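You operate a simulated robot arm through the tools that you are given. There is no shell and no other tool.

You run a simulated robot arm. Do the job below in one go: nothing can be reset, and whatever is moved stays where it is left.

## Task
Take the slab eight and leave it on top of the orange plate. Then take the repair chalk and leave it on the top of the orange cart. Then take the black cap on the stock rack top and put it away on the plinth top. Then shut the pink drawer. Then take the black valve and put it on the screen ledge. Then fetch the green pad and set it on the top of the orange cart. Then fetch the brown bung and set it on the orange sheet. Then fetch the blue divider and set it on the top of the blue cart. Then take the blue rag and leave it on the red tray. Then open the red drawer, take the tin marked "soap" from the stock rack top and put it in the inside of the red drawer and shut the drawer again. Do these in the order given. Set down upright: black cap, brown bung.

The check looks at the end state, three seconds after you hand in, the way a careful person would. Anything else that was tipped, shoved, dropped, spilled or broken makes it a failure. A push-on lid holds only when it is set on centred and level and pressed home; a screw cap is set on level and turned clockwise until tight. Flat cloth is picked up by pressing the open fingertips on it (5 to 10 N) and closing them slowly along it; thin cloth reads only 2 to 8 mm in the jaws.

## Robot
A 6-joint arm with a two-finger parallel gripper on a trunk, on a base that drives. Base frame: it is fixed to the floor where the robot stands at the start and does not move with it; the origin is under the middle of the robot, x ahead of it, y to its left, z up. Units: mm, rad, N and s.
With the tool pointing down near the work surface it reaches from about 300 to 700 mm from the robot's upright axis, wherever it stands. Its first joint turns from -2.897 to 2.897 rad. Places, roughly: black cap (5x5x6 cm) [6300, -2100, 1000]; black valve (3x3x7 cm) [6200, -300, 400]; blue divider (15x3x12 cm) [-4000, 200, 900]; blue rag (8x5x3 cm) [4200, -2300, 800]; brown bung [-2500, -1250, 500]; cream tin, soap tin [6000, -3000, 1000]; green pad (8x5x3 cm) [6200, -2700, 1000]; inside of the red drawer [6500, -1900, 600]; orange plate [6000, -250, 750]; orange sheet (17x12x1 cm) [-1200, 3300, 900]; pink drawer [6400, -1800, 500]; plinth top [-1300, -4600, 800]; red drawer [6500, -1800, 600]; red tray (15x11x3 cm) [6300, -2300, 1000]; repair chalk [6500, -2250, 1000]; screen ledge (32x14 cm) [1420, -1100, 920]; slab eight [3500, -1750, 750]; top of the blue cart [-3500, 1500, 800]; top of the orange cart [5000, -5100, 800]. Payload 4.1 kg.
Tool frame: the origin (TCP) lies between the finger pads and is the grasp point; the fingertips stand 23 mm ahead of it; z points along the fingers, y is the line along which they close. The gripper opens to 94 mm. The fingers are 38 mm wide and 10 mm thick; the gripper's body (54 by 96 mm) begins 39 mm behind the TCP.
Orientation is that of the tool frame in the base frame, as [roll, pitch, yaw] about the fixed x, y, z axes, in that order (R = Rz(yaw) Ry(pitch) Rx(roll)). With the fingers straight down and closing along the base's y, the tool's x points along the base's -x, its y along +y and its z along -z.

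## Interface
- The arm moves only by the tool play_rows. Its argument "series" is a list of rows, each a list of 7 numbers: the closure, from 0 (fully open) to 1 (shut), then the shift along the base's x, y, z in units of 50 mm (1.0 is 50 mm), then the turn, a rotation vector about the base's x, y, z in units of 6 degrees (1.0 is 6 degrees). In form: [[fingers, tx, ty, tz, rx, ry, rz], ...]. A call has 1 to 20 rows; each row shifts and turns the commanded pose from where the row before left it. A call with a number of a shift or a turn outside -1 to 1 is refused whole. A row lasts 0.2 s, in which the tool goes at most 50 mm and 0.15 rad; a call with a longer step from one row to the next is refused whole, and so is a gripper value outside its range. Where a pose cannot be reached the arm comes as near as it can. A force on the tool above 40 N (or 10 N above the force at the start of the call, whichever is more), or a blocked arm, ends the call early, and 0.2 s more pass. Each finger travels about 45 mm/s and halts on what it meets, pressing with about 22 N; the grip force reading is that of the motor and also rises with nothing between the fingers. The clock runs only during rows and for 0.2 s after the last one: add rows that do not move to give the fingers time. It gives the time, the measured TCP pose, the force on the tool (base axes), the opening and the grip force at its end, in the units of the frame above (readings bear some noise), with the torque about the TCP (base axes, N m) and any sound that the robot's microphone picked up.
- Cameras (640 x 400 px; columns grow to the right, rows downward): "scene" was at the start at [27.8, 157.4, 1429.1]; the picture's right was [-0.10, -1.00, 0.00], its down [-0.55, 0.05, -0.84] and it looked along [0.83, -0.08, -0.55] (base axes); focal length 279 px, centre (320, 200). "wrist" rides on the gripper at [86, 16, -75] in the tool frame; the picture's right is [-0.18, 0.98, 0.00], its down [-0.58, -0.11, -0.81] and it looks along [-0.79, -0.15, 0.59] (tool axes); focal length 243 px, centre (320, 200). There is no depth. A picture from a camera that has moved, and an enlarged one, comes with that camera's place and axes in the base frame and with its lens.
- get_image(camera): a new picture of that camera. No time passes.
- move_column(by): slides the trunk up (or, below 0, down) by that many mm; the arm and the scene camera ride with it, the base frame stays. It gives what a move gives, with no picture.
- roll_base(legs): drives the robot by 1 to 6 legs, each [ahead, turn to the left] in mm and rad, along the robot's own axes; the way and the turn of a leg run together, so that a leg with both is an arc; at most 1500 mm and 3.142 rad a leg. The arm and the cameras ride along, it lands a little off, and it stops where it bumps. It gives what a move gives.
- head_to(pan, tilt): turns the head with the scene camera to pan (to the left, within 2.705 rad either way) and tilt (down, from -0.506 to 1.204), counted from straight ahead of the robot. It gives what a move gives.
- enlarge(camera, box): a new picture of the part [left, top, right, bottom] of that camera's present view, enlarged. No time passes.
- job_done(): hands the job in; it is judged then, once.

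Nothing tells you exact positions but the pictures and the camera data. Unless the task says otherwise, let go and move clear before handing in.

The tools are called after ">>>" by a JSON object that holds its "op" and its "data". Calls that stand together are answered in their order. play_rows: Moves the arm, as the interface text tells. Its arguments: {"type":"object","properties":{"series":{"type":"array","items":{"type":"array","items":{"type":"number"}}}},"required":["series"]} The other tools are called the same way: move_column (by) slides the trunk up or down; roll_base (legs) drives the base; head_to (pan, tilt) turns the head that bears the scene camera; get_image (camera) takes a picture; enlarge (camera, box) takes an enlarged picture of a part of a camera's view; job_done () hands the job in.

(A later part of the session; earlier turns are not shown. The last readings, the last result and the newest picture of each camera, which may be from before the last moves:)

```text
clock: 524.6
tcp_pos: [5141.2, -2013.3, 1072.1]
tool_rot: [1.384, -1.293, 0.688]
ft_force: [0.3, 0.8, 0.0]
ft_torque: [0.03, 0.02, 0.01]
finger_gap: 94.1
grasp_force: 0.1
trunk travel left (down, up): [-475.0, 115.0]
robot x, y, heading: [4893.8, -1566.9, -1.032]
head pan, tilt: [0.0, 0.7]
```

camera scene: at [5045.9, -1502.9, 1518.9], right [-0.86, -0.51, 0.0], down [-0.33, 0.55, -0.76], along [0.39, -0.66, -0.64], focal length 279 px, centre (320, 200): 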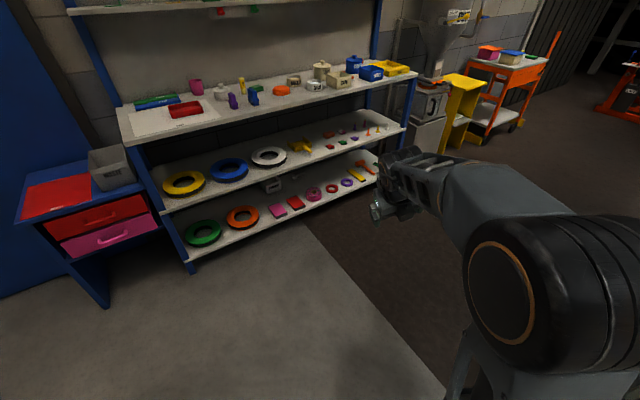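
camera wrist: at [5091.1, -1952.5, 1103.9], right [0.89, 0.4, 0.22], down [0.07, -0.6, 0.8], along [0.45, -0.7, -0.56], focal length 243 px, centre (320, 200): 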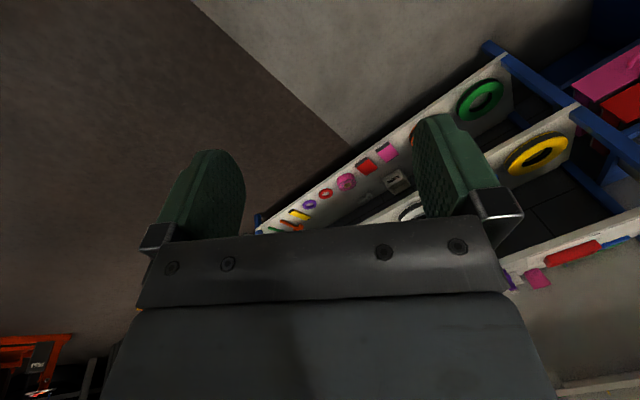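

>>> {"op": "play_rows", "data": {"series": [[0, 0, 0, 0, 0.8732, 0.4874, 0], [0, 0, 0, 0, 0.8732, 0.4874, 0], [0, 0, 0, 0, 0.8732, 0.4874, 0], [0, 0, 0, 0, 0.8732, 0.4874, 0], [0, 0, 0, 0, 0.8732, 0.4874, 0], [0, 0, 0, 0, 0.8732, 0.4874, 0], [0, 0, 0, 0, 0.8732, 0.4874, 0], [0, 0, 0, 0, 0.8732, 0.4874, 0], [0, 0, 0, 0, 0.8732, 0.4874, 0], [0, 0, 0, 0, 0.8732, 0.4874, 0], [0, 0, 0, 0, 0.8732, 0.4874, 0], [0, 0, 0, 0, 0.8732, 0.4874, 0]]}}

```text
clock: 527.2
tcp_pos: [5140.0, -2013.3, 1072.9]
tool_rot: [3.039, -0.349, -0.774]
ft_force: [-0.8, 0.5, -0.8]
ft_torque: [-0.01, 0.01, -0.03]
finger_gap: 93.9
grasp_force: 0.1
trunk travel left (down, up): [-475.0, 115.0]
robot x, y, heading: [4886.6, -1568.7, -1.032]
head pan, tilt: [0.0, 0.7]
```

>>> {"op": "play_rows", "data": {"series": [[0, 0, 0, 0, 0.76, 0.424, 0], [0, 0, 0, 0, 0.76, 0.424, 0], [0, 0, 0, 0, 0.76, 0.424, 0], [0, 0, 0, 0, 0.76, 0.424, 0], [0, 0, 0, 0, 0, 0, 0]]}}

```text
clock: 528.4
tcp_pos: [5139.3, -2014.0, 1073.1]
tool_rot: [3.138, -0.001, -0.792]
ft_force: [-0.1, 0.3, -0.1]
ft_torque: [0.03, 0.01, -0.01]
finger_gap: 94.1
grasp_force: 0.2
trunk travel left (down, up): [-475.0, 115.0]
robot x, y, heading: [4889.6, -1565.2, -1.035]
head pan, tilt: [0.0, 0.7]
```

The wrist is unflipped: the tool hangs vertical again with no limit warnings. Now I'll turn it back about its own axis to the usual camera-toward-robot orientation.

>>> {"op": "play_rows", "data": {"series": [[0, 0, 0, 0, 0, 0, 0.986], [0, 0, 0, 0, 0, 0, 0.986], [0, 0, 0, 0, 0, 0, 0.986], [0, 0, 0, 0, 0, 0, 0.986], [0, 0, 0, 0, 0, 0, 0.986], [0, 0, 0, 0, 0, 0, 0.986], [0, 0, 0, 0, 0, 0, 0.986], [0, 0, 0, 0, 0, 0, 0.986], [0, 0, 0, 0, 0, 0, 0.986], [0, 0, 0, 0, 0, 0, 0.986], [0, 0, 0, 0, 0, 0, 0.986], [0, 0, 0, 0, 0, 0, 0.986], [0, 0, 0, 0, 0, 0, 0.986], [0, 0, 0, 0, 0, 0, 0.986]]}}

>>> {"op": "play_rows", "data": {"series": [[0, 0, 0, 0, 0, 0, 0.986], [0, 0, 0, 0, 0, 0, 0.986], [0, 0, 0, 0, 0, 0, 0.986], [0, 0, 0, 0, 0, 0, 0.986], [0, 0, 0, 0, 0, 0, 0.986], [0, 0, 0, 0, 0, 0, 0.986], [0, 0, 0, 0, 0, 0, 0.986], [0, 0, 0, 0, 0, 0, 0.986], [0, 0, 0, 0, 0, 0, 0.986], [0, 0, 0, 0, 0, 0, 0.986], [0, 0, 0, 0, 0, 0, 0.986], [0, 0, 0, 0, 0, 0, 0.986], [0, 0, 0, 0, 0, 0, 0.986], [0, 0, 0, 0, 0, 0, 0.986]]}}

```text
clock: 531.4
tcp_pos: [5139.7, -2013.3, 1072.3]
tool_rot: [3.139, 0.0, 0.656]
ft_force: [-0.6, 1.2, 0.0]
ft_torque: [0.03, 0.01, -0.01]
finger_gap: 94.1
grasp_force: 0.1
trunk travel left (down, up): [-475.0, 115.0]
robot x, y, heading: [4890.4, -1568.4, -1.039]
head pan, tilt: [0.0, 0.7]
```

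```text
clock: 534.4
tcp_pos: [5139.8, -2012.7, 1073.3]
tool_rot: [3.14, 0.0, 2.103]
ft_force: [-0.2, -0.1, -0.6]
ft_torque: [0.03, 0.02, -0.03]
finger_gap: 93.7
grasp_force: 0.1
trunk travel left (down, up): [-475.0, 115.0]
robot x, y, heading: [4892.7, -1566.1, -1.03]
head pan, tilt: [0.0, 0.7]
```

The arm is back in its normal posture. Driving on to the rack for the green pad.

>>> {"op": "roll_base", "data": {"legs": [[0, 0.067], [976, 0], [0, 0.518]]}}

>>> {"op": "head_to", "data": {"pan": 0.0, "tilt": 0.45}}

>>> {"op": "get_image", "data": {"camera": "scene"}}

```text
clock: 541.4
tcp_pos: [5899.7, -2597.0, 1071.9]
tool_rot: [3.14, 0.0, 2.691]
ft_force: [0.4, 0.6, -0.8]
ft_torque: [0.02, -0.01, 0.0]
finger_gap: 94.0
grasp_force: 0.2
trunk travel left (down, up): [-475.0, 115.0]
robot x, y, heading: [5444.2, -2367.6, -0.446]
head pan, tilt: [0.0, 0.7]
```

```text
clock: 542.2
tcp_pos: [5899.4, -2598.3, 1073.1]
tool_rot: [3.141, 0.001, 2.691]
ft_force: [0.9, -1.1, -0.1]
ft_torque: [0.03, 0.0, 0.02]
finger_gap: 94.0
grasp_force: 0.1
trunk travel left (down, up): [-475.0, 115.0]
robot x, y, heading: [5442.7, -2365.0, -0.448]
head pan, tilt: [0.0, 0.45]
```

```text
taken
camera scene: at [5542.8, -2229.8, 1541.0], right [-0.43, -0.9, 0.0], down [-0.39, 0.19, -0.9], along [0.81, -0.39, -0.44], focal length 279 px, centre (320, 200)
```

scene: 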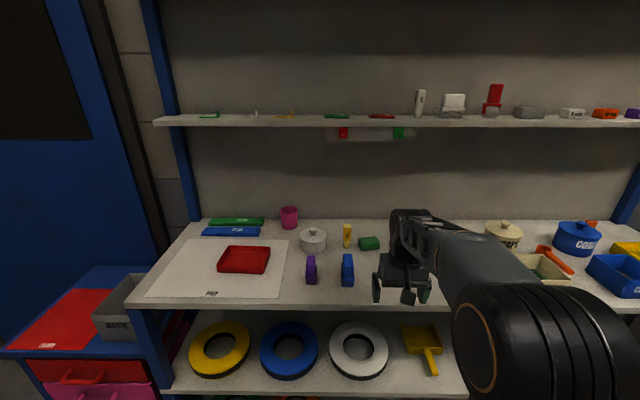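

>>> {"op": "enlarge", "data": {"camera": "scene", "box": [300, 205, 420, 285]}}

```text
5.00 times, centred on (360, 245) of scene
camera zoom: at [5542.8, -2229.8, 1541.0], right [-0.43, -0.9, 0.0], down [-0.39, 0.19, -0.9], along [0.81, -0.39, -0.44], focal length 1393 px, centre (120, -25)
```

zoom: 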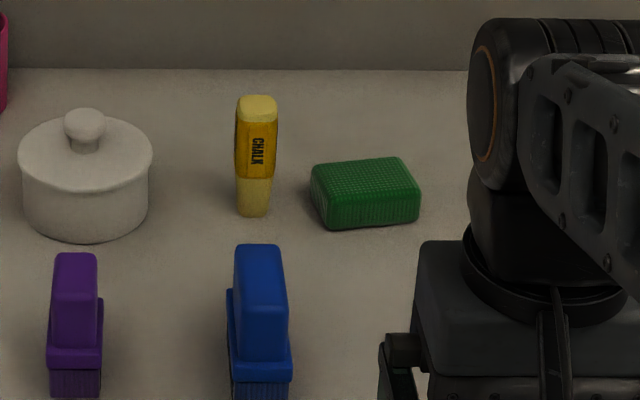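

The green pad is at about (6214, -2746, top 979), next to the other chalk, so I'll grip it across its short side with the camera turned away from the chalk. Rotating the tool first, in the open.

>>> {"op": "play_rows", "data": {"series": [[0.15, 0, 0, 0, 0, 0, 1], [0.15, 0, 0, 0, 0, 0, 1], [0.15, 0, 0, 0, 0, 0, 1], [0.15, 0, 0, 0, 0, 0, 1], [0.15, 0, 0, 0, 0, 0, 1], [0.15, 0, 0, 0, 0, 0, 1], [0.15, 0, 0, 0, 0, 0, 1], [0.15, 0, 0, 0, 0, 0, 1], [0.15, 0, 0, 0, 0, 0, 1], [0.15, 0, 0, 0, 0, 0, 1], [0.15, 0, 0, 0, 0, 0, 1], [0.15, 0, 0, 0, 0, 0, 1], [0.15, 0, 0, 0, 0, 0, 1], [0.15, 0, 0, 0, 0, 0, 1], [0.15, 0, 0, 0, 0, 0, 1], [0.15, 0, 0, 0, 0, 0, 1], [0.15, 0, 0, 0, 0, 0, 1]]}}

>>> {"op": "roll_base", "data": {"legs": [[315, 0]]}}

>>> {"op": "get_image", "data": {"camera": "wrist"}}

>>> {"op": "get_image", "data": {"camera": "scene"}}

```text
clock: 545.8
tcp_pos: [5900.4, -2598.9, 1072.7]
tool_rot: [3.139, 0.001, -1.81]
ft_force: [-0.8, -0.2, -0.2]
ft_torque: [0.01, 0.01, 0.04]
finger_gap: 80.0
grasp_force: 0.0
trunk travel left (down, up): [-475.0, 115.0]
robot x, y, heading: [5442.4, -2364.2, -0.443]
head pan, tilt: [0.0, 0.45]
```

```text
clock: 547.9
tcp_pos: [6181.7, -2735.1, 1072.0]
tool_rot: [3.14, 0.001, -1.812]
ft_force: [0.5, 0.2, 0.8]
ft_torque: [0.0, -0.02, -0.02]
finger_gap: 80.2
grasp_force: 0.1
trunk travel left (down, up): [-475.0, 115.0]
robot x, y, heading: [5729.9, -2500.5, -0.445]
head pan, tilt: [0.0, 0.45]
```

```text
taken
camera wrist: at [6147.0, -2814.3, 1146.8], right [-0.91, 0.41, 0.0], down [0.25, 0.54, 0.81], along [0.33, 0.73, -0.59], focal length 243 px, centre (320, 200)
```

wrist: 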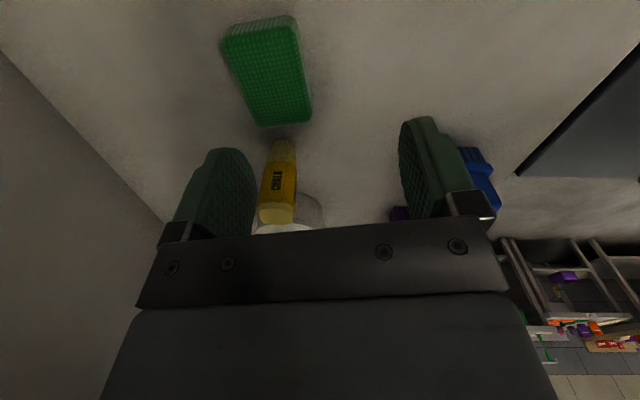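

```text
taken
camera scene: at [5827.3, -2365.6, 1541.1], right [-0.43, -0.9, 0.0], down [-0.39, 0.19, -0.9], along [0.81, -0.39, -0.44], focal length 279 px, centre (320, 200)
```

scene: 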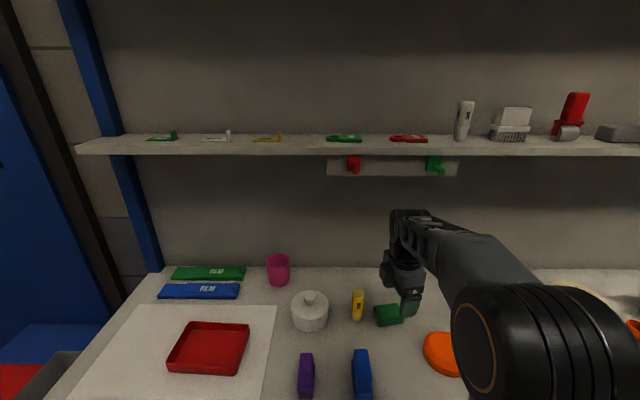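

>>> {"op": "play_rows", "data": {"series": [[0.15, 0.35, -0.13, 0, 0, 0, 0], [0.15, 0.35, -0.13, 0, 0, 0, 0], [0.15, 0, 0, -0.5, 0, 0, 0], [0.15, 0, 0, -0.5, 0, 0, 0], [0.15, 0, 0, 0, 0, 0, 0]]}}

>>> {"op": "get_image", "data": {"camera": "wrist"}}

```text
clock: 549.1
tcp_pos: [6216.6, -2746.7, 1022.4]
tool_rot: [3.139, 0.0, -1.813]
ft_force: [-0.8, -0.9, 0.2]
ft_torque: [-0.02, -0.01, 0.0]
finger_gap: 79.7
grasp_force: 0.1
trunk travel left (down, up): [-475.0, 115.0]
robot x, y, heading: [5726.3, -2503.5, -0.449]
head pan, tilt: [0.0, 0.45]
```

```text
taken
camera wrist: at [6181.5, -2827.4, 1096.8], right [-0.91, 0.41, 0.0], down [0.25, 0.54, 0.81], along [0.33, 0.73, -0.59], focal length 243 px, centre (320, 200)
```

wrist: 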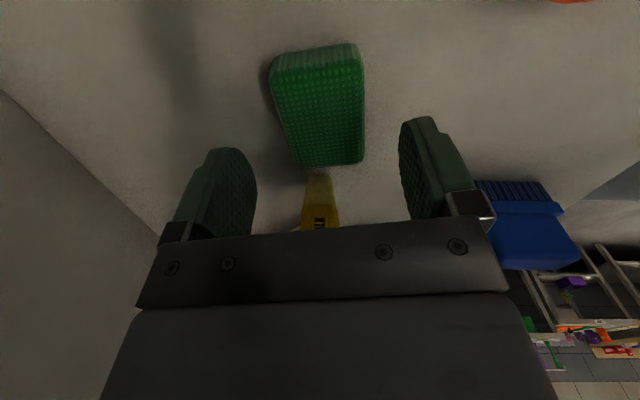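

>>> {"op": "play_rows", "data": {"series": [[0.15, 0, 0, -0.4, 0, 0, 0], [0.15, 0, 0, -0.4, 0, 0, 0], [0.15, 0, 0, -0.1, 0, 0, 0], [0.3, 0, 0, 0, 0, 0, 0], [0.5, 0, 0, 0, 0, 0, 0], [0.7, 0, 0, 0, 0, 0, 0], [1, 0, 0, 0, 0, 0, 0], [1, 0, 0, 0, 0, 0, 0]]}}

>>> {"op": "get_image", "data": {"camera": "wrist"}}

```text
clock: 550.9
tcp_pos: [6217.4, -2747.5, 977.3]
tool_rot: [3.141, -0.001, -1.814]
ft_force: [-0.7, -0.5, 1.2]
ft_torque: [0.01, 0.01, -0.01]
finger_gap: 49.3
grasp_force: 22.2
trunk travel left (down, up): [-475.0, 115.0]
robot x, y, heading: [5723.5, -2501.9, -0.443]
head pan, tilt: [0.0, 0.45]
```

```text
taken
camera wrist: at [6181.9, -2827.0, 1052.2], right [-0.91, 0.41, 0.0], down [0.25, 0.54, 0.81], along [0.33, 0.73, -0.59], focal length 243 px, centre (320, 200)
```

wrist: 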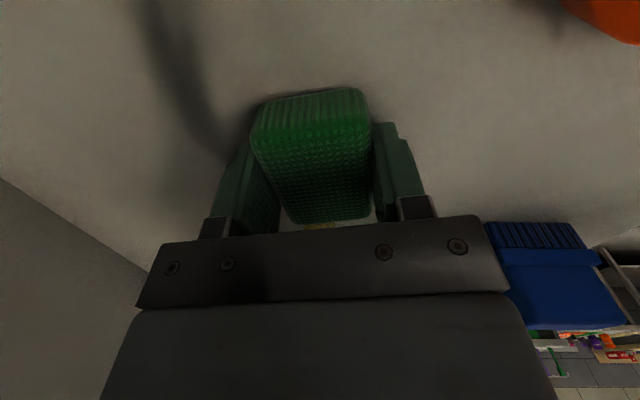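

The pad is gripped (49 mm). Lifting it out, backing off, and heading to the orange cart again.

>>> {"op": "play_rows", "data": {"series": [[1, 0, 0, 0.4, 0, 0, 0], [1, 0, 0, 0.7, 0, 0, 0], [1, 0, 0, 0.8, 0, 0, 0], [1, -0.5, 0.24, 0.2, 0, 0, 0], [1, -0.3, 0.15, 0.2, 0, 0, 0]]}}

>>> {"op": "roll_base", "data": {"legs": [[-500, 0], [0, -1.45]]}}

>>> {"op": "play_rows", "data": {"series": [[1, 0, 0, 0, 0, 0, -1], [1, 0, 0, 0, 0, 0, -1], [1, 0, 0, 0, 0, 0, -1], [1, 0, 0, 0, 0, 0, -1], [1, 0, 0, 0, 0, 0, -1], [1, 0, 0, 0, 0, 0, -1], [1, 0, 0, 0, 0, 0, -1], [1, 0, 0, 0, 0, 0, -1], [1, 0, 0, 0, 0, 0, -1], [1, 0, 0, 0, 0, 0, -1], [1, 0, 0, 0, 0, 0, -1], [1, 0, 0, 0, 0, 0, -1], [1, 0, 0, 0, 0, 0, -1], [1, 0, 0, 0, 0, 0, -1], [1, 0, 0, 0, 0, 0, -1]]}}

```text
clock: 552.1
tcp_pos: [6176.9, -2727.7, 1092.6]
tool_rot: [3.139, 0.0, -1.812]
ft_force: [0.2, 0.1, -0.4]
ft_torque: [0.03, 0.03, 0.02]
finger_gap: 49.4
grasp_force: 21.9
trunk travel left (down, up): [-475.0, 115.0]
robot x, y, heading: [5727.6, -2501.9, -0.446]
head pan, tilt: [0.0, 0.45]
```

```text
clock: 558.6
tcp_pos: [5107.6, -2762.2, 1093.8]
tool_rot: [3.138, 0.001, 3.028]
ft_force: [0.1, 0.3, -0.3]
ft_torque: [0.02, -0.05, 0.0]
finger_gap: 49.2
grasp_force: 22.1
trunk travel left (down, up): [-475.0, 115.0]
robot x, y, heading: [5275.1, -2283.2, -1.883]
head pan, tilt: [0.0, 0.45]
```

```text
clock: 561.8
tcp_pos: [5108.5, -2761.4, 1091.5]
tool_rot: [3.14, -0.001, 1.457]
ft_force: [-0.6, 0.1, -1.4]
ft_torque: [-0.01, 0.02, 0.03]
finger_gap: 49.2
grasp_force: 22.6
trunk travel left (down, up): [-475.0, 115.0]
robot x, y, heading: [5272.3, -2283.0, -1.886]
head pan, tilt: [0.0, 0.45]
```

>>> {"op": "roll_base", "data": {"legs": [[0, -0.04], [1500, 0], [1067, 0], [0, 1.49]]}}

>>> {"op": "head_to", "data": {"pan": -0.1, "tilt": 0.55}}

>>> {"op": "get_image", "data": {"camera": "scene"}}

>>> {"op": "get_image", "data": {"camera": "wrist"}}

```text
clock: 578.2
tcp_pos: [4818.5, -4895.5, 1091.8]
tool_rot: [3.14, -0.001, 2.905]
ft_force: [-0.1, 0.5, 0.0]
ft_torque: [-0.01, -0.03, -0.04]
finger_gap: 49.3
grasp_force: 21.9
trunk travel left (down, up): [-475.0, 115.0]
robot x, y, heading: [4370.4, -4669.2, -0.443]
head pan, tilt: [0.0, 0.45]
```

```text
clock: 578.9
tcp_pos: [4819.3, -4895.8, 1092.8]
tool_rot: [3.138, 0.0, 2.903]
ft_force: [0.9, -0.2, 0.0]
ft_torque: [0.02, -0.01, 0.0]
finger_gap: 49.2
grasp_force: 21.8
trunk travel left (down, up): [-475.0, 115.0]
robot x, y, heading: [4368.9, -4669.5, -0.44]
head pan, tilt: [-0.099, 0.55]
```

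```text
taken
camera scene: at [4460.4, -4541.0, 1532.1], right [-0.51, -0.86, 0.0], down [-0.45, 0.27, -0.85], along [0.73, -0.44, -0.52], focal length 279 px, centre (320, 200)
```

scene: 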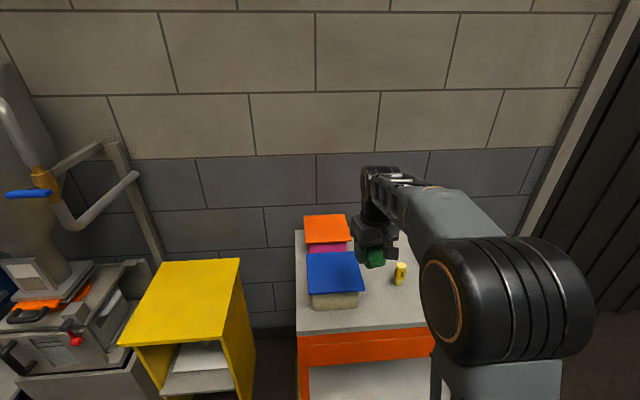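

```text
taken
camera wrist: at [4739.0, -4859.3, 1167.0], right [0.41, 0.91, 0.0], down [0.54, -0.24, 0.81], along [0.74, -0.33, -0.59], focal length 243 px, centre (320, 200)
```

wrist: 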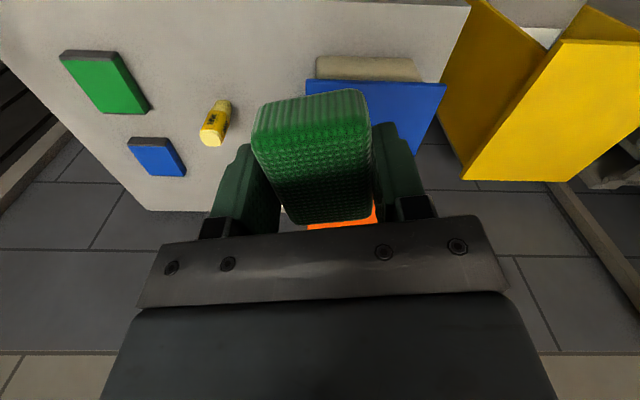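

>>> {"op": "play_rows", "data": {"series": [[1, 0.02, -0.727, 0, 0, 0, 0], [1, 0.02, -0.727, 0, 0, 0, 0], [1, 0.02, -0.727, 0, 0, 0, 0], [1, 0, 0, -0.8, 0, 0, 0], [1, 0, 0, -0.9, 0, 0, 0], [1, 0, 0, -0.9, 0, 0, 0], [1, 0, 0, -0.9, 0, 0, 0], [1, 0, 0, -0.7, 0, 0, 0], [1, 0, 0, 0, 0, 0, 0]]}}

>>> {"op": "get_image", "data": {"camera": "wrist"}}

>>> {"op": "get_image", "data": {"camera": "scene"}}

```text
clock: 580.9
tcp_pos: [4821.6, -5005.8, 882.3]
tool_rot: [3.139, 0.0, 2.905]
ft_force: [0.3, 0.2, 0.3]
ft_torque: [-0.02, -0.01, -0.01]
finger_gap: 49.2
grasp_force: 22.2
trunk travel left (down, up): [-475.0, 115.0]
robot x, y, heading: [4367.9, -4670.5, -0.44]
head pan, tilt: [-0.099, 0.55]
```

```text
taken
camera wrist: at [4741.9, -4968.9, 956.7], right [0.41, 0.91, 0.0], down [0.54, -0.24, 0.81], along [0.74, -0.33, -0.59], focal length 243 px, centre (320, 200)
```

wrist: 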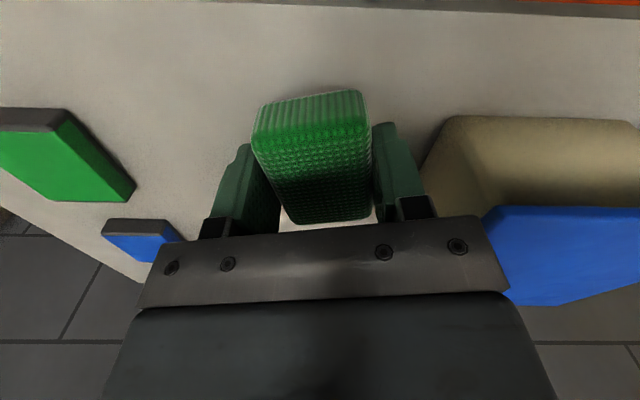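

```text
taken
camera scene: at [4460.5, -4541.2, 1532.0], right [-0.51, -0.86, 0.0], down [-0.45, 0.27, -0.85], along [0.73, -0.44, -0.52], focal length 279 px, centre (320, 200)
```

scene: 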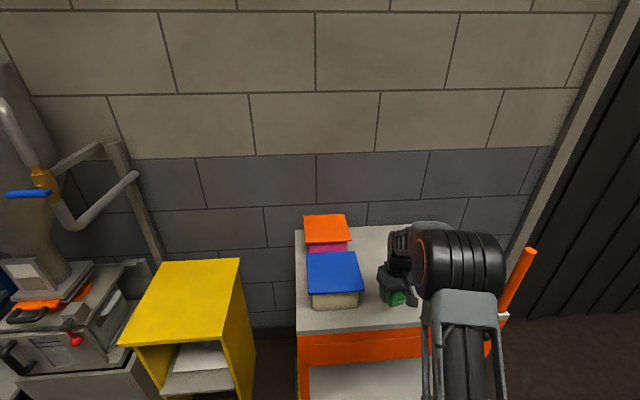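

>>> {"op": "play_rows", "data": {"series": [[1, 0, 0, -0.4, 0, 0, 0], [1, 0, 0, -0.4, 0, 0, 0], [1, 0, 0, -0.15, 0, 0, 0], [1, 0, 0, -0.06, 0, 0, 0], [1, 0, 0, 0, 0, 0, 0]]}}

```text
clock: 582.1
tcp_pos: [4822.8, -5004.6, 832.4]
tool_rot: [3.139, 0.0, 2.905]
ft_force: [-0.4, -0.3, -0.4]
ft_torque: [-0.02, -0.01, 0.02]
finger_gap: 49.3
grasp_force: 22.2
trunk travel left (down, up): [-475.0, 115.0]
robot x, y, heading: [4364.3, -4671.3, -0.44]
head pan, tilt: [-0.099, 0.55]
```

>>> {"op": "play_rows", "data": {"series": [[1, 0, 0, -0.06, 0, 0, 0], [1, 0, 0, -0.04, 0, 0, 0], [1, 0, 0, 0, 0, 0, 0]]}}

```text
clock: 582.9
tcp_pos: [4822.6, -5005.3, 828.2]
tool_rot: [3.14, 0.0, 2.905]
ft_force: [-0.5, 0.9, 3.1]
ft_torque: [-0.05, -0.01, 0.01]
finger_gap: 49.3
grasp_force: 22.2
trunk travel left (down, up): [-475.0, 115.0]
robot x, y, heading: [4370.4, -4670.7, -0.442]
head pan, tilt: [-0.099, 0.55]
```

>>> {"op": "play_rows", "data": {"series": [[1, 0, 0, -0.03, 0, 0, 0], [0.9, 0, 0, 0, 0, 0, 0], [0.5, 0, 0, 0, 0, 0, 0], [0.35, 0, 0, 0, 0, 0, 0], [0.2, 0, 0, 0, 0, 0, 0], [0.2, 0, 0, 0, 0, 0, 0]]}}

>>> {"op": "get_image", "data": {"camera": "wrist"}}

```text
clock: 584.3
tcp_pos: [4821.7, -5004.7, 825.1]
tool_rot: [3.141, 0.0, 2.904]
ft_force: [0.1, -0.3, -0.5]
ft_torque: [-0.01, 0.03, -0.02]
finger_gap: 75.1
grasp_force: 0.0
trunk travel left (down, up): [-475.0, 115.0]
robot x, y, heading: [4365.1, -4670.9, -0.445]
head pan, tilt: [-0.099, 0.55]
```

```text
taken
camera wrist: at [4742.3, -4968.3, 900.1], right [0.41, 0.91, 0.0], down [0.54, -0.24, 0.81], along [0.74, -0.33, -0.59], focal length 243 px, centre (320, 200)
```

wrist: 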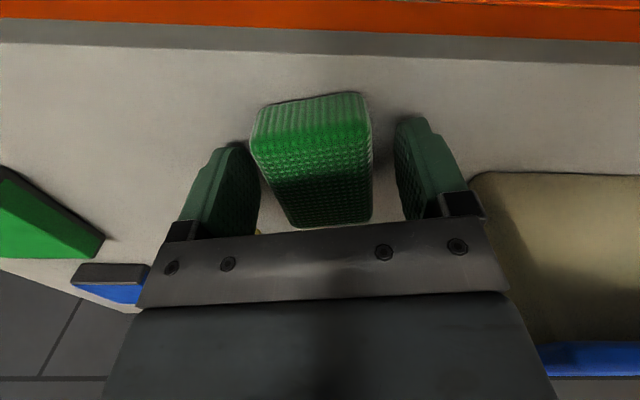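

>>> {"op": "play_rows", "data": {"series": [[0.1, 0, 0, 0.3, 0, 0, 0], [0, 0, 0, 0.8, 0, 0, 0], [0, 0, 0, 0.9, 0, 0, 0], [0, 0, 0, 0.9, 0, 0, 0], [0, 0, 0, 0.9, 0, 0, 0], [0, 0, 0, 0.9, 0, 0, 0], [0, 0, 0, 0.8, 0, 0, 0], [0, 0.2, 0.6, 0, 0, 0, 0], [0, 0.2, 0.6, 0, 0, 0, 0]]}}

>>> {"op": "enlarge", "data": {"camera": "scene", "box": [280, 200, 440, 350]}}

```text
clock: 586.3
tcp_pos: [4842.3, -4943.7, 1101.1]
tool_rot: [3.14, 0.002, 2.903]
ft_force: [-0.3, -0.1, 0.3]
ft_torque: [-0.01, 0.06, 0.02]
finger_gap: 94.2
grasp_force: 0.1
trunk travel left (down, up): [-475.0, 115.0]
robot x, y, heading: [4368.8, -4670.4, -0.442]
head pan, tilt: [-0.099, 0.55]
```

```text
2.67 times, centred on (360, 275) of scene
camera zoom: at [4460.4, -4540.7, 1532.0], right [-0.51, -0.86, 0.0], down [-0.45, 0.27, -0.85], along [0.73, -0.44, -0.52], focal length 743 px, centre (213, 0)
```

zoom: 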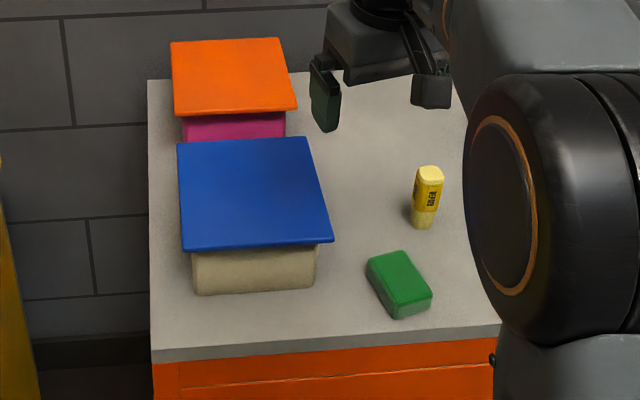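

Chalk and pad both rest on the orange cart. Next is the brown bung, somewhere behind the big orange machine to the west; I'll drive back through the corridor.

>>> {"op": "roll_base", "data": {"legs": [[-150, 0], [0, 2.807], [1500, 0], [649, 0]]}}

```text
clock: 604.6
tcp_pos: [2288.5, -2737.4, 1100.6]
tool_rot: [3.14, -0.001, -0.546]
ft_force: [-0.5, -0.9, -0.9]
ft_torque: [0.01, 0.03, 0.01]
finger_gap: 94.2
grasp_force: 0.1
trunk travel left (down, up): [-475.0, 115.0]
robot x, y, heading: [2658.1, -3141.5, 2.393]
head pan, tilt: [-0.099, 0.55]
```

>>> {"op": "roll_base", "data": {"legs": [[0, 0.233], [1500, 0], [408, 0], [0, 0.6155], [1003, 0], [0, 0.5]]}}

>>> {"op": "head_to", "data": {"pan": 0.0, "tilt": 0.3}}

>>> {"op": "get_image", "data": {"camera": "scene"}}

>>> {"op": "head_to", "data": {"pan": -0.8, "tilt": 0.3}}

>>> {"op": "get_image", "data": {"camera": "scene"}}

```text
clock: 622.9
tcp_pos: [-476.4, -2569.2, 1101.2]
tool_rot: [3.14, 0.002, 0.799]
ft_force: [-0.2, -0.4, 0.3]
ft_torque: [0.03, 0.0, -0.01]
finger_gap: 93.9
grasp_force: 0.1
trunk travel left (down, up): [-475.0, 115.0]
robot x, y, heading: [-0.8, -2300.1, -2.55]
head pan, tilt: [-0.099, 0.55]
```

```text
clock: 623.6
tcp_pos: [-477.2, -2569.4, 1101.7]
tool_rot: [3.139, 0.0, 0.8]
ft_force: [0.1, -1.6, -0.6]
ft_torque: [0.01, 0.0, 0.0]
finger_gap: 93.9
grasp_force: 0.1
trunk travel left (down, up): [-475.0, 115.0]
robot x, y, heading: [4.7, -2299.0, -2.544]
head pan, tilt: [0.0, 0.3]
```

```text
taken
camera scene: at [66.1, -2458.4, 1554.9], right [-0.56, 0.83, 0.0], down [0.25, 0.17, -0.96], along [-0.79, -0.53, -0.3], focal length 279 px, centre (320, 200)
```

scene: 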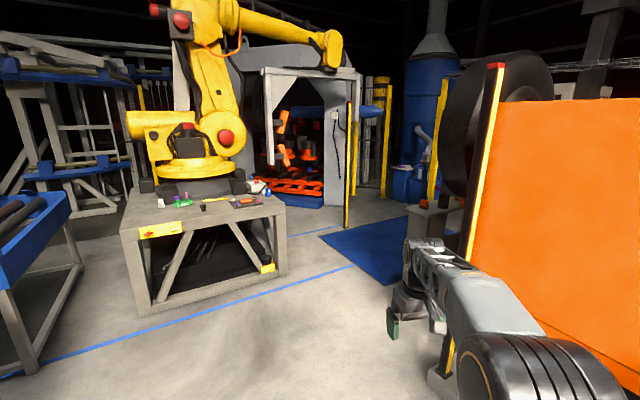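

```text
clock: 624.8
tcp_pos: [-476.7, -2570.4, 1099.7]
tool_rot: [3.14, -0.001, 0.799]
ft_force: [-0.1, 0.5, 0.1]
ft_torque: [0.06, 0.01, 0.0]
finger_gap: 94.1
grasp_force: 0.3
trunk travel left (down, up): [-475.0, 115.0]
robot x, y, heading: [3.0, -2300.6, -2.545]
head pan, tilt: [-0.799, 0.3]
```

```text
taken
camera scene: at [52.0, -2387.2, 1555.0], right [0.2, 0.98, 0.0], down [0.29, -0.06, -0.96], along [-0.94, 0.19, -0.3], focal length 279 px, centre (320, 200)
```

scene: 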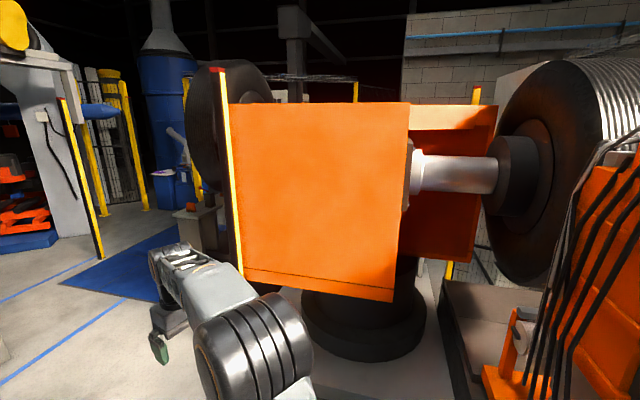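

>>> {"op": "roll_base", "data": {"legs": [[0, -0.057], [1500, 0], [252, 0], [0, -0.898], [700, 0], [0, -0.6]]}}

>>> {"op": "head_to", "data": {"pan": 0.0, "tilt": 0.35}}

>>> {"op": "get_image", "data": {"camera": "scene"}}

>>> {"op": "head_to", "data": {"pan": -0.8, "tilt": 0.35}}

>>> {"op": "get_image", "data": {"camera": "scene"}}

>>> {"op": "head_to", "data": {"pan": 0.8, "tilt": 0.35}}

>>> {"op": "get_image", "data": {"camera": "scene"}}

```text
clock: 638.4
tcp_pos: [-2328.9, -2865.6, 1101.5]
tool_rot: [3.134, -0.03, -0.138]
ft_force: [26.9, -11.6, 4.7]
ft_torque: [1.22, 2.9, 0.33]
finger_gap: 94.0
grasp_force: 0.0
trunk travel left (down, up): [-475.0, 115.0]
robot x, y, heading: [-1842.8, -3091.4, 2.789]
head pan, tilt: [-0.799, 0.3]
stopped in leg 5: the force on the tool passed its limit at 192 N (the readings are from after the stop); the commanded pose is now the measured one
```

```text
clock: 639.5
tcp_pos: [-2329.7, -2864.8, 1101.0]
tool_rot: [3.135, -0.028, -0.138]
ft_force: [31.4, -12.8, 6.3]
ft_torque: [1.31, 3.61, 0.34]
finger_gap: 94.0
grasp_force: 0.1
trunk travel left (down, up): [-475.0, 115.0]
robot x, y, heading: [-1842.6, -3091.0, 2.79]
head pan, tilt: [0.0, 0.351]
```

```text
taken
camera scene: at [-1925.2, -3238.6, 1550.4], right [0.34, 0.94, 0.0], down [0.32, -0.12, -0.94], along [-0.88, 0.32, -0.34], focal length 279 px, centre (320, 200)
```

scene: 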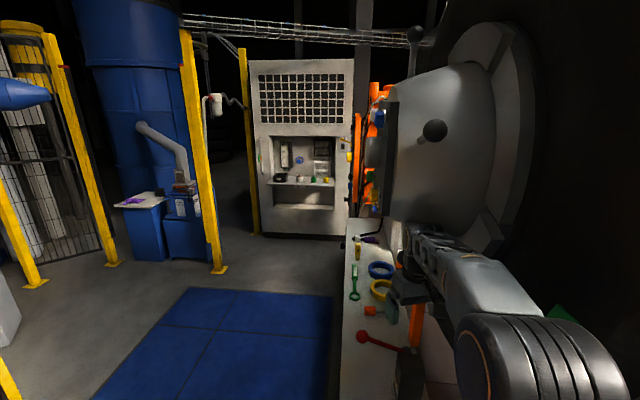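

```text
clock: 640.6
tcp_pos: [-2328.8, -2864.8, 1099.9]
tool_rot: [3.135, -0.028, -0.14]
ft_force: [32.0, -11.9, 5.7]
ft_torque: [1.21, 3.62, 0.36]
finger_gap: 94.0
grasp_force: 0.0
trunk travel left (down, up): [-475.0, 115.0]
robot x, y, heading: [-1844.3, -3091.4, 2.792]
head pan, tilt: [-0.799, 0.351]
```

```text
taken
camera scene: at [-1876.0, -3185.4, 1550.3], right [0.91, 0.41, 0.0], down [0.14, -0.31, -0.94], along [-0.39, 0.86, -0.34], focal length 279 px, centre (320, 200)
```

scene: 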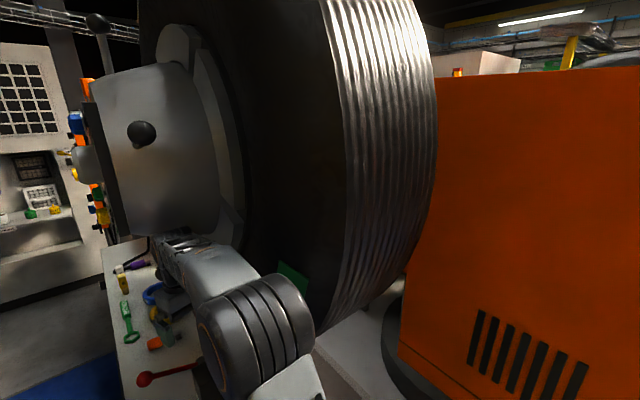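

```text
clock: 642.3
tcp_pos: [-2328.4, -2864.5, 1100.0]
tool_rot: [3.135, -0.028, -0.141]
ft_force: [32.5, -10.9, 5.7]
ft_torque: [1.05, 3.62, 0.29]
finger_gap: 94.1
grasp_force: 0.1
trunk travel left (down, up): [-475.0, 115.0]
robot x, y, heading: [-1841.0, -3088.9, 2.791]
head pan, tilt: [0.799, 0.351]
```

```text
taken
camera scene: at [-1921.5, -3310.5, 1550.3], right [-0.43, 0.9, 0.0], down [0.31, 0.15, -0.94], along [-0.85, -0.41, -0.34], focal length 279 px, centre (320, 200)
```

scene: 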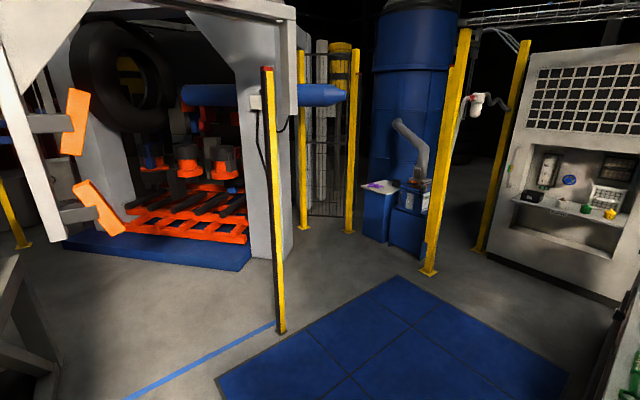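

The hand touched the large drum on the far machine while driving. I'll back straight away from it and check that nothing was disturbed.

>>> {"op": "roll_base", "data": {"legs": [[-350, 0]]}}

>>> {"op": "head_to", "data": {"pan": -0.3, "tilt": 0.4}}

>>> {"op": "get_image", "data": {"camera": "scene"}}

>>> {"op": "get_image", "data": {"camera": "wrist"}}

```text
clock: 644.6
tcp_pos: [-2004.5, -2984.0, 1098.1]
tool_rot: [3.132, -0.033, -0.14]
ft_force: [0.4, 0.3, 0.1]
ft_torque: [0.0, -0.01, 0.01]
finger_gap: 93.9
grasp_force: 0.0
trunk travel left (down, up): [-475.0, 115.0]
robot x, y, heading: [-1514.4, -3209.8, 2.79]
head pan, tilt: [0.799, 0.351]
```

```text
clock: 645.9
tcp_pos: [-2003.5, -2982.1, 1098.1]
tool_rot: [3.134, -0.032, -0.139]
ft_force: [-0.4, -0.2, 0.0]
ft_torque: [-0.01, -0.03, 0.01]
finger_gap: 94.0
grasp_force: 0.0
trunk travel left (down, up): [-475.0, 115.0]
robot x, y, heading: [-1511.6, -3213.0, 2.793]
head pan, tilt: [-0.3, 0.4]
```

```text
taken
camera scene: at [-1588.6, -3331.7, 1545.7], right [0.6, 0.8, 0.0], down [0.31, -0.23, -0.92], along [-0.73, 0.56, -0.39], focal length 279 px, centre (320, 200)
```

scene: 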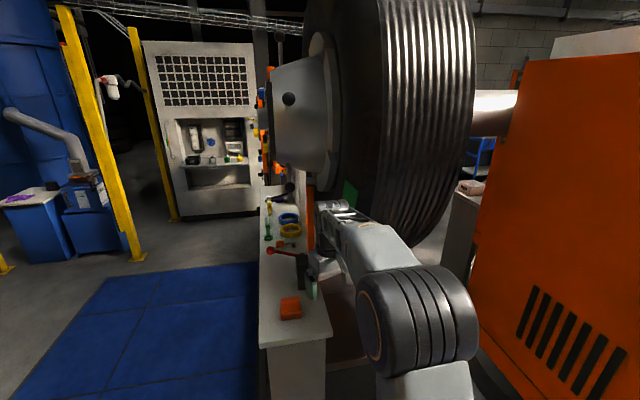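

```text
taken
camera wrist: at [-1922.5, -3009.9, 1175.6], right [-0.32, -0.95, 0.0], down [-0.59, 0.2, 0.79], along [-0.75, 0.25, -0.62], focal length 243 px, centre (320, 200)
```

wrist: 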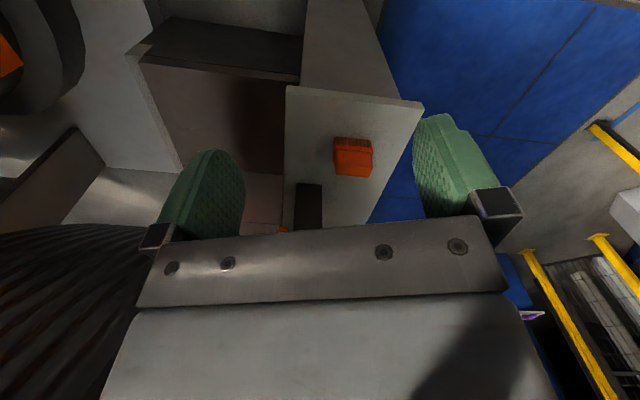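

>>> {"op": "enlarge", "data": {"camera": "scene", "box": [400, 140, 560, 270]}}

>>> {"op": "enlarge", "data": {"camera": "scene", "box": [230, 160, 390, 340]}}

```text
3.08 times, centred on (480, 205) of scene
camera zoom: at [-1588.6, -3331.7, 1545.7], right [0.6, 0.8, 0.0], down [0.31, -0.23, -0.92], along [-0.73, 0.56, -0.39], focal length 857 px, centre (-172, 185)
```

zoom: 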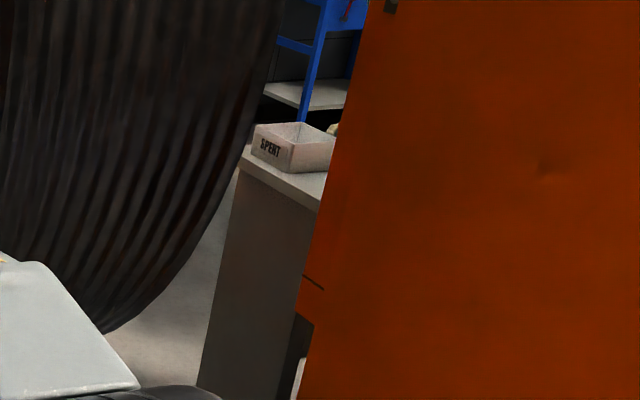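

```text
2.22 times, centred on (310, 250) of scene
camera zoom: at [-1588.6, -3331.7, 1545.7], right [0.6, 0.8, 0.0], down [0.31, -0.23, -0.92], along [-0.73, 0.56, -0.39], focal length 619 px, centre (342, 89)
```

zoom: 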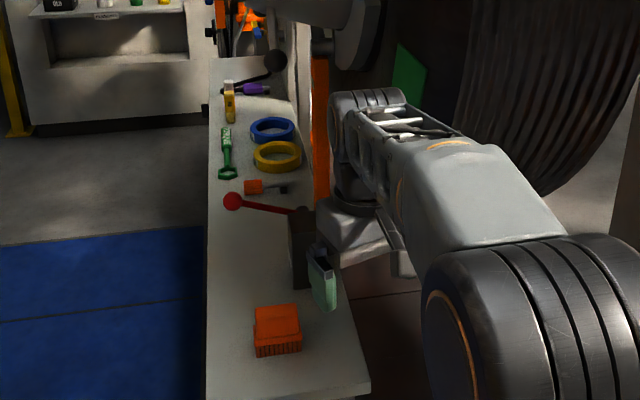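

The drum and everything on its bench look undisturbed. I'll tuck the arm in, pass along the blue mat south of that bench, and look around its far end for the bung.

>>> {"op": "play_rows", "data": {"series": [[0, 0.8, -0.29, 0.2, 0, 0, 0], [0, 0.8, -0.29, 0.2, 0, 0, 0], [0, 0.8, -0.29, 0.2, 0, 0, 0]]}}

>>> {"op": "roll_base", "data": {"legs": [[0, 0.99], [650, 0], [0, -1.09], [1350, 0]]}}

>>> {"op": "head_to", "data": {"pan": -0.8, "tilt": 0.35}}

>>> {"op": "get_image", "data": {"camera": "scene"}}

>>> {"op": "head_to", "data": {"pan": 0.0, "tilt": 0.35}}

>>> {"op": "get_image", "data": {"camera": "scene"}}

```text
clock: 646.7
tcp_pos: [-1882.7, -3025.4, 1128.1]
tool_rot: [3.133, -0.034, -0.14]
ft_force: [-0.1, -0.8, -0.3]
ft_torque: [-0.03, 0.02, 0.01]
finger_gap: 93.9
grasp_force: 0.1
trunk travel left (down, up): [-475.0, 115.0]
robot x, y, heading: [-1514.3, -3208.5, 2.798]
head pan, tilt: [-0.3, 0.4]
```

```text
clock: 662.0
tcp_pos: [-3591.1, -2789.0, 1128.2]
tool_rot: [3.132, -0.032, -0.251]
ft_force: [0.7, -0.6, -0.1]
ft_torque: [0.0, 0.04, 0.03]
finger_gap: 94.1
grasp_force: 0.0
trunk travel left (down, up): [-475.0, 115.0]
robot x, y, heading: [-3246.5, -3012.0, 2.681]
head pan, tilt: [-0.3, 0.4]
```

```text
clock: 662.9
tcp_pos: [-3590.8, -2788.0, 1128.0]
tool_rot: [3.133, -0.033, -0.249]
ft_force: [-0.2, -0.4, -0.1]
ft_torque: [0.0, -0.01, -0.01]
finger_gap: 94.0
grasp_force: 0.0
trunk travel left (down, up): [-475.0, 115.0]
robot x, y, heading: [-3242.8, -3014.7, 2.679]
head pan, tilt: [-0.799, 0.351]
```

```text
taken
camera scene: at [-3292.8, -3099.6, 1550.3], right [0.95, 0.31, 0.0], down [0.11, -0.33, -0.94], along [-0.29, 0.89, -0.34], focal length 279 px, centre (320, 200)
```

scene: 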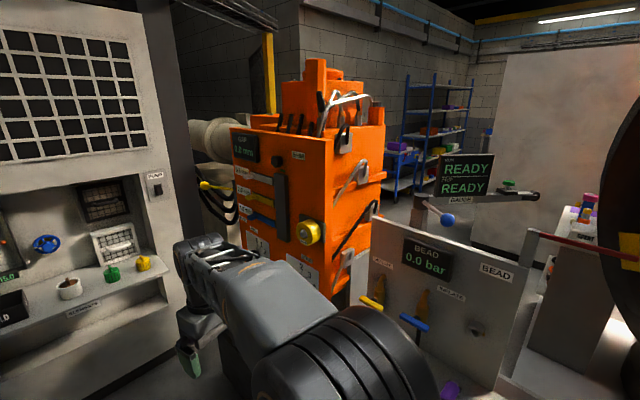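

```text
clock: 664.0
tcp_pos: [-3590.8, -2788.1, 1129.3]
tool_rot: [3.132, -0.032, -0.25]
ft_force: [-0.3, -0.2, 0.0]
ft_torque: [0.02, -0.02, 0.02]
finger_gap: 93.8
grasp_force: 0.0
trunk travel left (down, up): [-475.0, 115.0]
robot x, y, heading: [-3241.5, -3014.4, 2.682]
head pan, tilt: [0.0, 0.351]
```

```text
taken
camera scene: at [-3347.5, -3146.9, 1550.3], right [0.44, 0.9, 0.0], down [0.31, -0.15, -0.94], along [-0.84, 0.42, -0.34], focal length 279 px, centre (320, 200)
```

scene: 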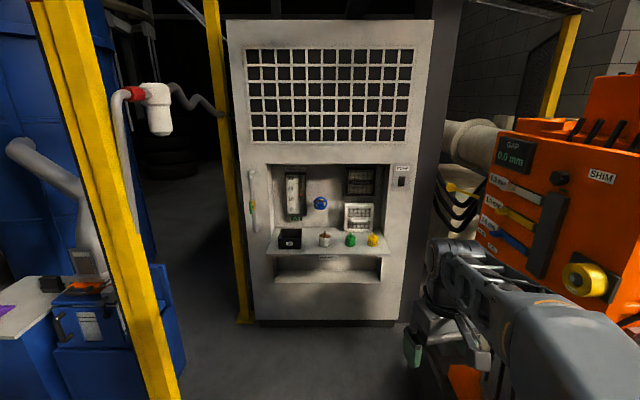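

This side is closed off by the BEAD panel and the orange unit; the bung's spot must be reached from the north-west side. I'll drive back, cut north through the cell, and go around along the bench walkway.

>>> {"op": "roll_base", "data": {"legs": [[-1350, 0], [0, -2.025], [675, 0], [0, -0.117], [1500, 0], [249, 0]]}}

>>> {"op": "head_to", "data": {"pan": 0.0, "tilt": 0.35}}

>>> {"op": "get_image", "data": {"camera": "scene"}}

```text
clock: 688.0
tcp_pos: [347.6, -2040.3, 1128.8]
tool_rot: [3.133, -0.033, -2.357]
ft_force: [0.1, 0.0, 0.3]
ft_torque: [0.02, -0.02, 0.02]
finger_gap: 94.1
grasp_force: 0.1
trunk travel left (down, up): [-475.0, 115.0]
robot x, y, heading: [-23.3, -2223.2, 0.573]
head pan, tilt: [0.0, 0.351]
```

```text
clock: 688.6
tcp_pos: [347.0, -2040.6, 1128.3]
tool_rot: [3.134, -0.033, -2.357]
ft_force: [-0.4, 0.8, -0.3]
ft_torque: [0.0, 0.01, 0.02]
finger_gap: 93.8
grasp_force: 0.1
trunk travel left (down, up): [-475.0, 115.0]
robot x, y, heading: [-21.9, -2224.1, 0.575]
head pan, tilt: [0.0, 0.351]
```

```text
taken
camera scene: at [-86.1, -2067.2, 1550.3], right [0.54, -0.84, 0.0], down [-0.29, -0.19, -0.94], along [0.79, 0.51, -0.34], focal length 279 px, centre (320, 200)
```

scene: 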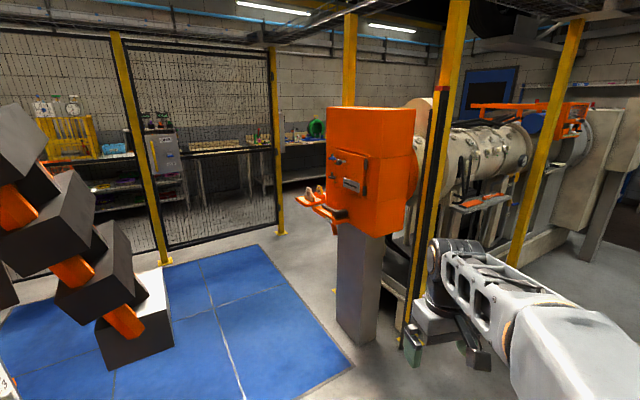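

I can see the way: north across the mat between the press and the orange pillar, then out east again. Driving.

>>> {"op": "roll_base", "data": {"legs": [[0, -0.124], [867, 0], [0, 1.1], [1030, 0], [0, -1.345], [1240, 0]]}}

>>> {"op": "head_to", "data": {"pan": 0.9, "tilt": 0.35}}

>>> {"op": "get_image", "data": {"camera": "scene"}}

```text
clock: 710.6
tcp_pos: [2406.9, -513.2, 1128.3]
tool_rot: [3.133, -0.034, -2.714]
ft_force: [-0.4, -0.4, -0.7]
ft_torque: [-0.01, 0.0, -0.01]
finger_gap: 94.2
grasp_force: 0.1
trunk travel left (down, up): [-475.0, 115.0]
robot x, y, heading: [1994.3, -553.3, 0.216]
head pan, tilt: [0.0, 0.351]
```

```text
clock: 711.8
tcp_pos: [2407.8, -513.7, 1128.8]
tool_rot: [3.132, -0.031, -2.715]
ft_force: [-0.1, -0.1, -0.8]
ft_torque: [0.01, 0.0, -0.05]
finger_gap: 94.2
grasp_force: 0.1
trunk travel left (down, up): [-475.0, 115.0]
robot x, y, heading: [1994.9, -553.2, 0.217]
head pan, tilt: [0.901, 0.351]
```

```text
taken
camera scene: at [1941.5, -324.1, 1550.3], right [0.9, -0.44, 0.0], down [-0.15, -0.31, -0.94], along [0.41, 0.84, -0.34], focal length 279 px, centre (320, 200)
```

scene: 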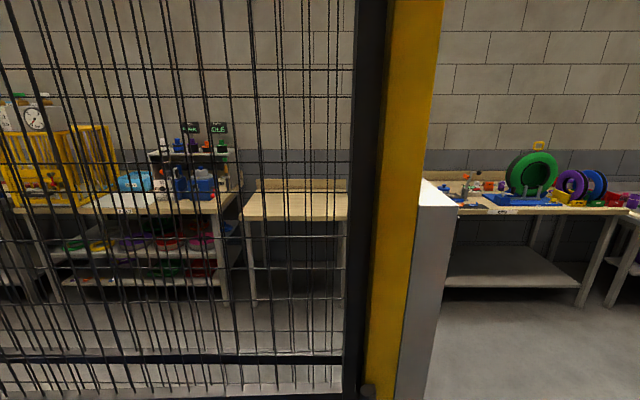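

>>> {"op": "roll_base", "data": {"legs": [[0, -0.1], [950, 0], [0, 1.6]]}}

>>> {"op": "head_to", "data": {"pan": 0.6, "tilt": 0.4}}

>>> {"op": "get_image", "data": {"camera": "scene"}}

>>> {"op": "head_to", "data": {"pan": -0.2, "tilt": 0.4}}

>>> {"op": "get_image", "data": {"camera": "scene"}}

```text
clock: 721.2
tcp_pos: [2926.2, -28.6, 1129.3]
tool_rot: [3.133, -0.034, -1.206]
ft_force: [0.0, 0.4, 0.7]
ft_torque: [-0.02, -0.04, -0.01]
finger_gap: 94.4
grasp_force: 0.2
trunk travel left (down, up): [-475.0, 115.0]
robot x, y, heading: [2941.8, -441.2, 1.728]
head pan, tilt: [0.901, 0.351]
```

```text
clock: 722.0
tcp_pos: [2927.6, -28.4, 1128.7]
tool_rot: [3.134, -0.033, -1.207]
ft_force: [0.2, 0.5, 0.9]
ft_torque: [-0.01, 0.01, 0.04]
finger_gap: 94.0
grasp_force: 0.0
trunk travel left (down, up): [-475.0, 115.0]
robot x, y, heading: [2944.6, -442.3, 1.723]
head pan, tilt: [0.6, 0.4]
```

```text
taken
camera scene: at [2724.6, -460.0, 1545.8], right [0.73, 0.69, 0.0], down [0.27, -0.28, -0.92], along [-0.63, 0.67, -0.39], focal length 279 px, centre (320, 200)
```

scene: 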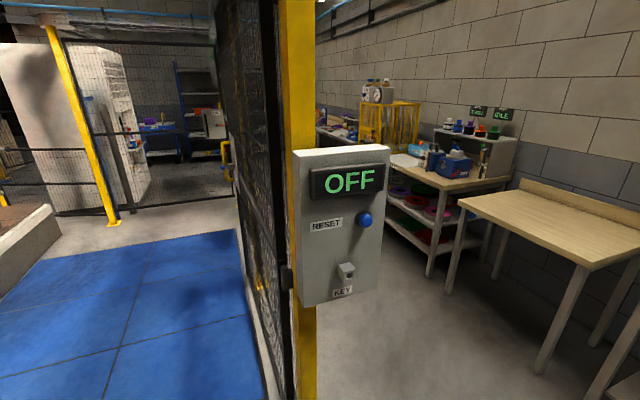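

```text
clock: 723.2
tcp_pos: [2926.4, -29.4, 1128.2]
tool_rot: [3.131, -0.033, -1.207]
ft_force: [0.6, 0.1, -0.2]
ft_torque: [-0.03, 0.01, -0.01]
finger_gap: 94.2
grasp_force: 0.1
trunk travel left (down, up): [-475.0, 115.0]
robot x, y, heading: [2941.8, -439.0, 1.728]
head pan, tilt: [-0.201, 0.4]
```

```text
taken
camera scene: at [2792.3, -434.8, 1545.7], right [1.0, -0.04, 0.0], down [-0.02, -0.39, -0.92], along [0.04, 0.92, -0.39], focal length 279 px, centre (320, 200)
```

scene: 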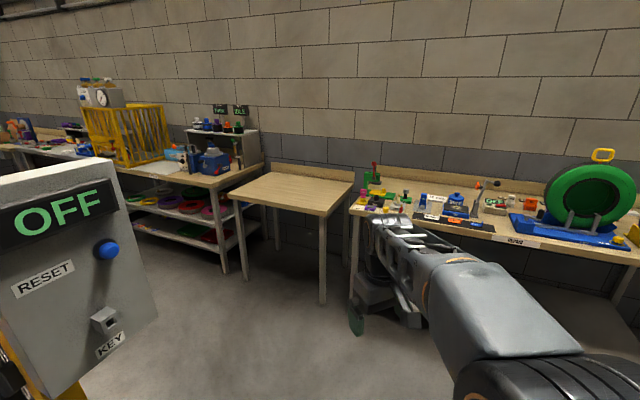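

>>> {"op": "roll_base", "data": {"legs": [[0, 0.18], [1000, 0], [0, 0.792]]}}

>>> {"op": "head_to", "data": {"pan": 0.0, "tilt": 0.4}}

>>> {"op": "get_image", "data": {"camera": "scene"}}

```text
clock: 731.2
tcp_pos: [2259.7, 720.7, 1127.9]
tool_rot: [3.132, -0.034, -0.225]
ft_force: [-0.4, -1.3, 0.0]
ft_torque: [-0.02, 0.02, 0.01]
finger_gap: 93.8
grasp_force: 0.1
trunk travel left (down, up): [-475.0, 115.0]
robot x, y, heading: [2613.2, 507.1, 2.707]
head pan, tilt: [-0.201, 0.4]
```

```text
clock: 731.9
tcp_pos: [2259.3, 720.5, 1128.0]
tool_rot: [3.132, -0.033, -0.226]
ft_force: [-0.3, -0.6, -0.4]
ft_torque: [0.01, -0.01, 0.02]
finger_gap: 94.1
grasp_force: 0.0
trunk travel left (down, up): [-475.0, 115.0]
robot x, y, heading: [2612.0, 503.0, 2.708]
head pan, tilt: [0.0, 0.4]
```

```text
taken
camera scene: at [2511.9, 367.0, 1545.7], right [0.42, 0.91, 0.0], down [0.35, -0.16, -0.92], along [-0.83, 0.39, -0.39], focal length 279 px, centre (320, 200)
```

scene: 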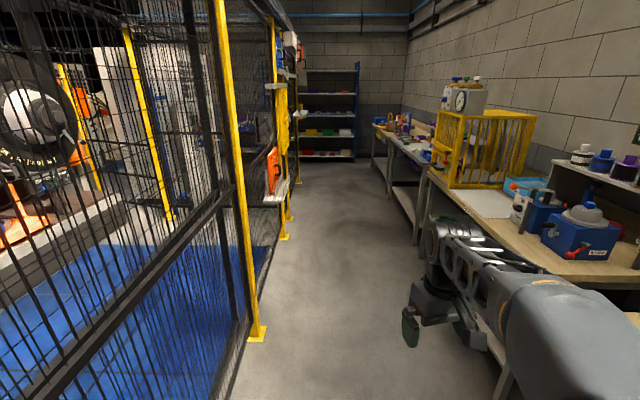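

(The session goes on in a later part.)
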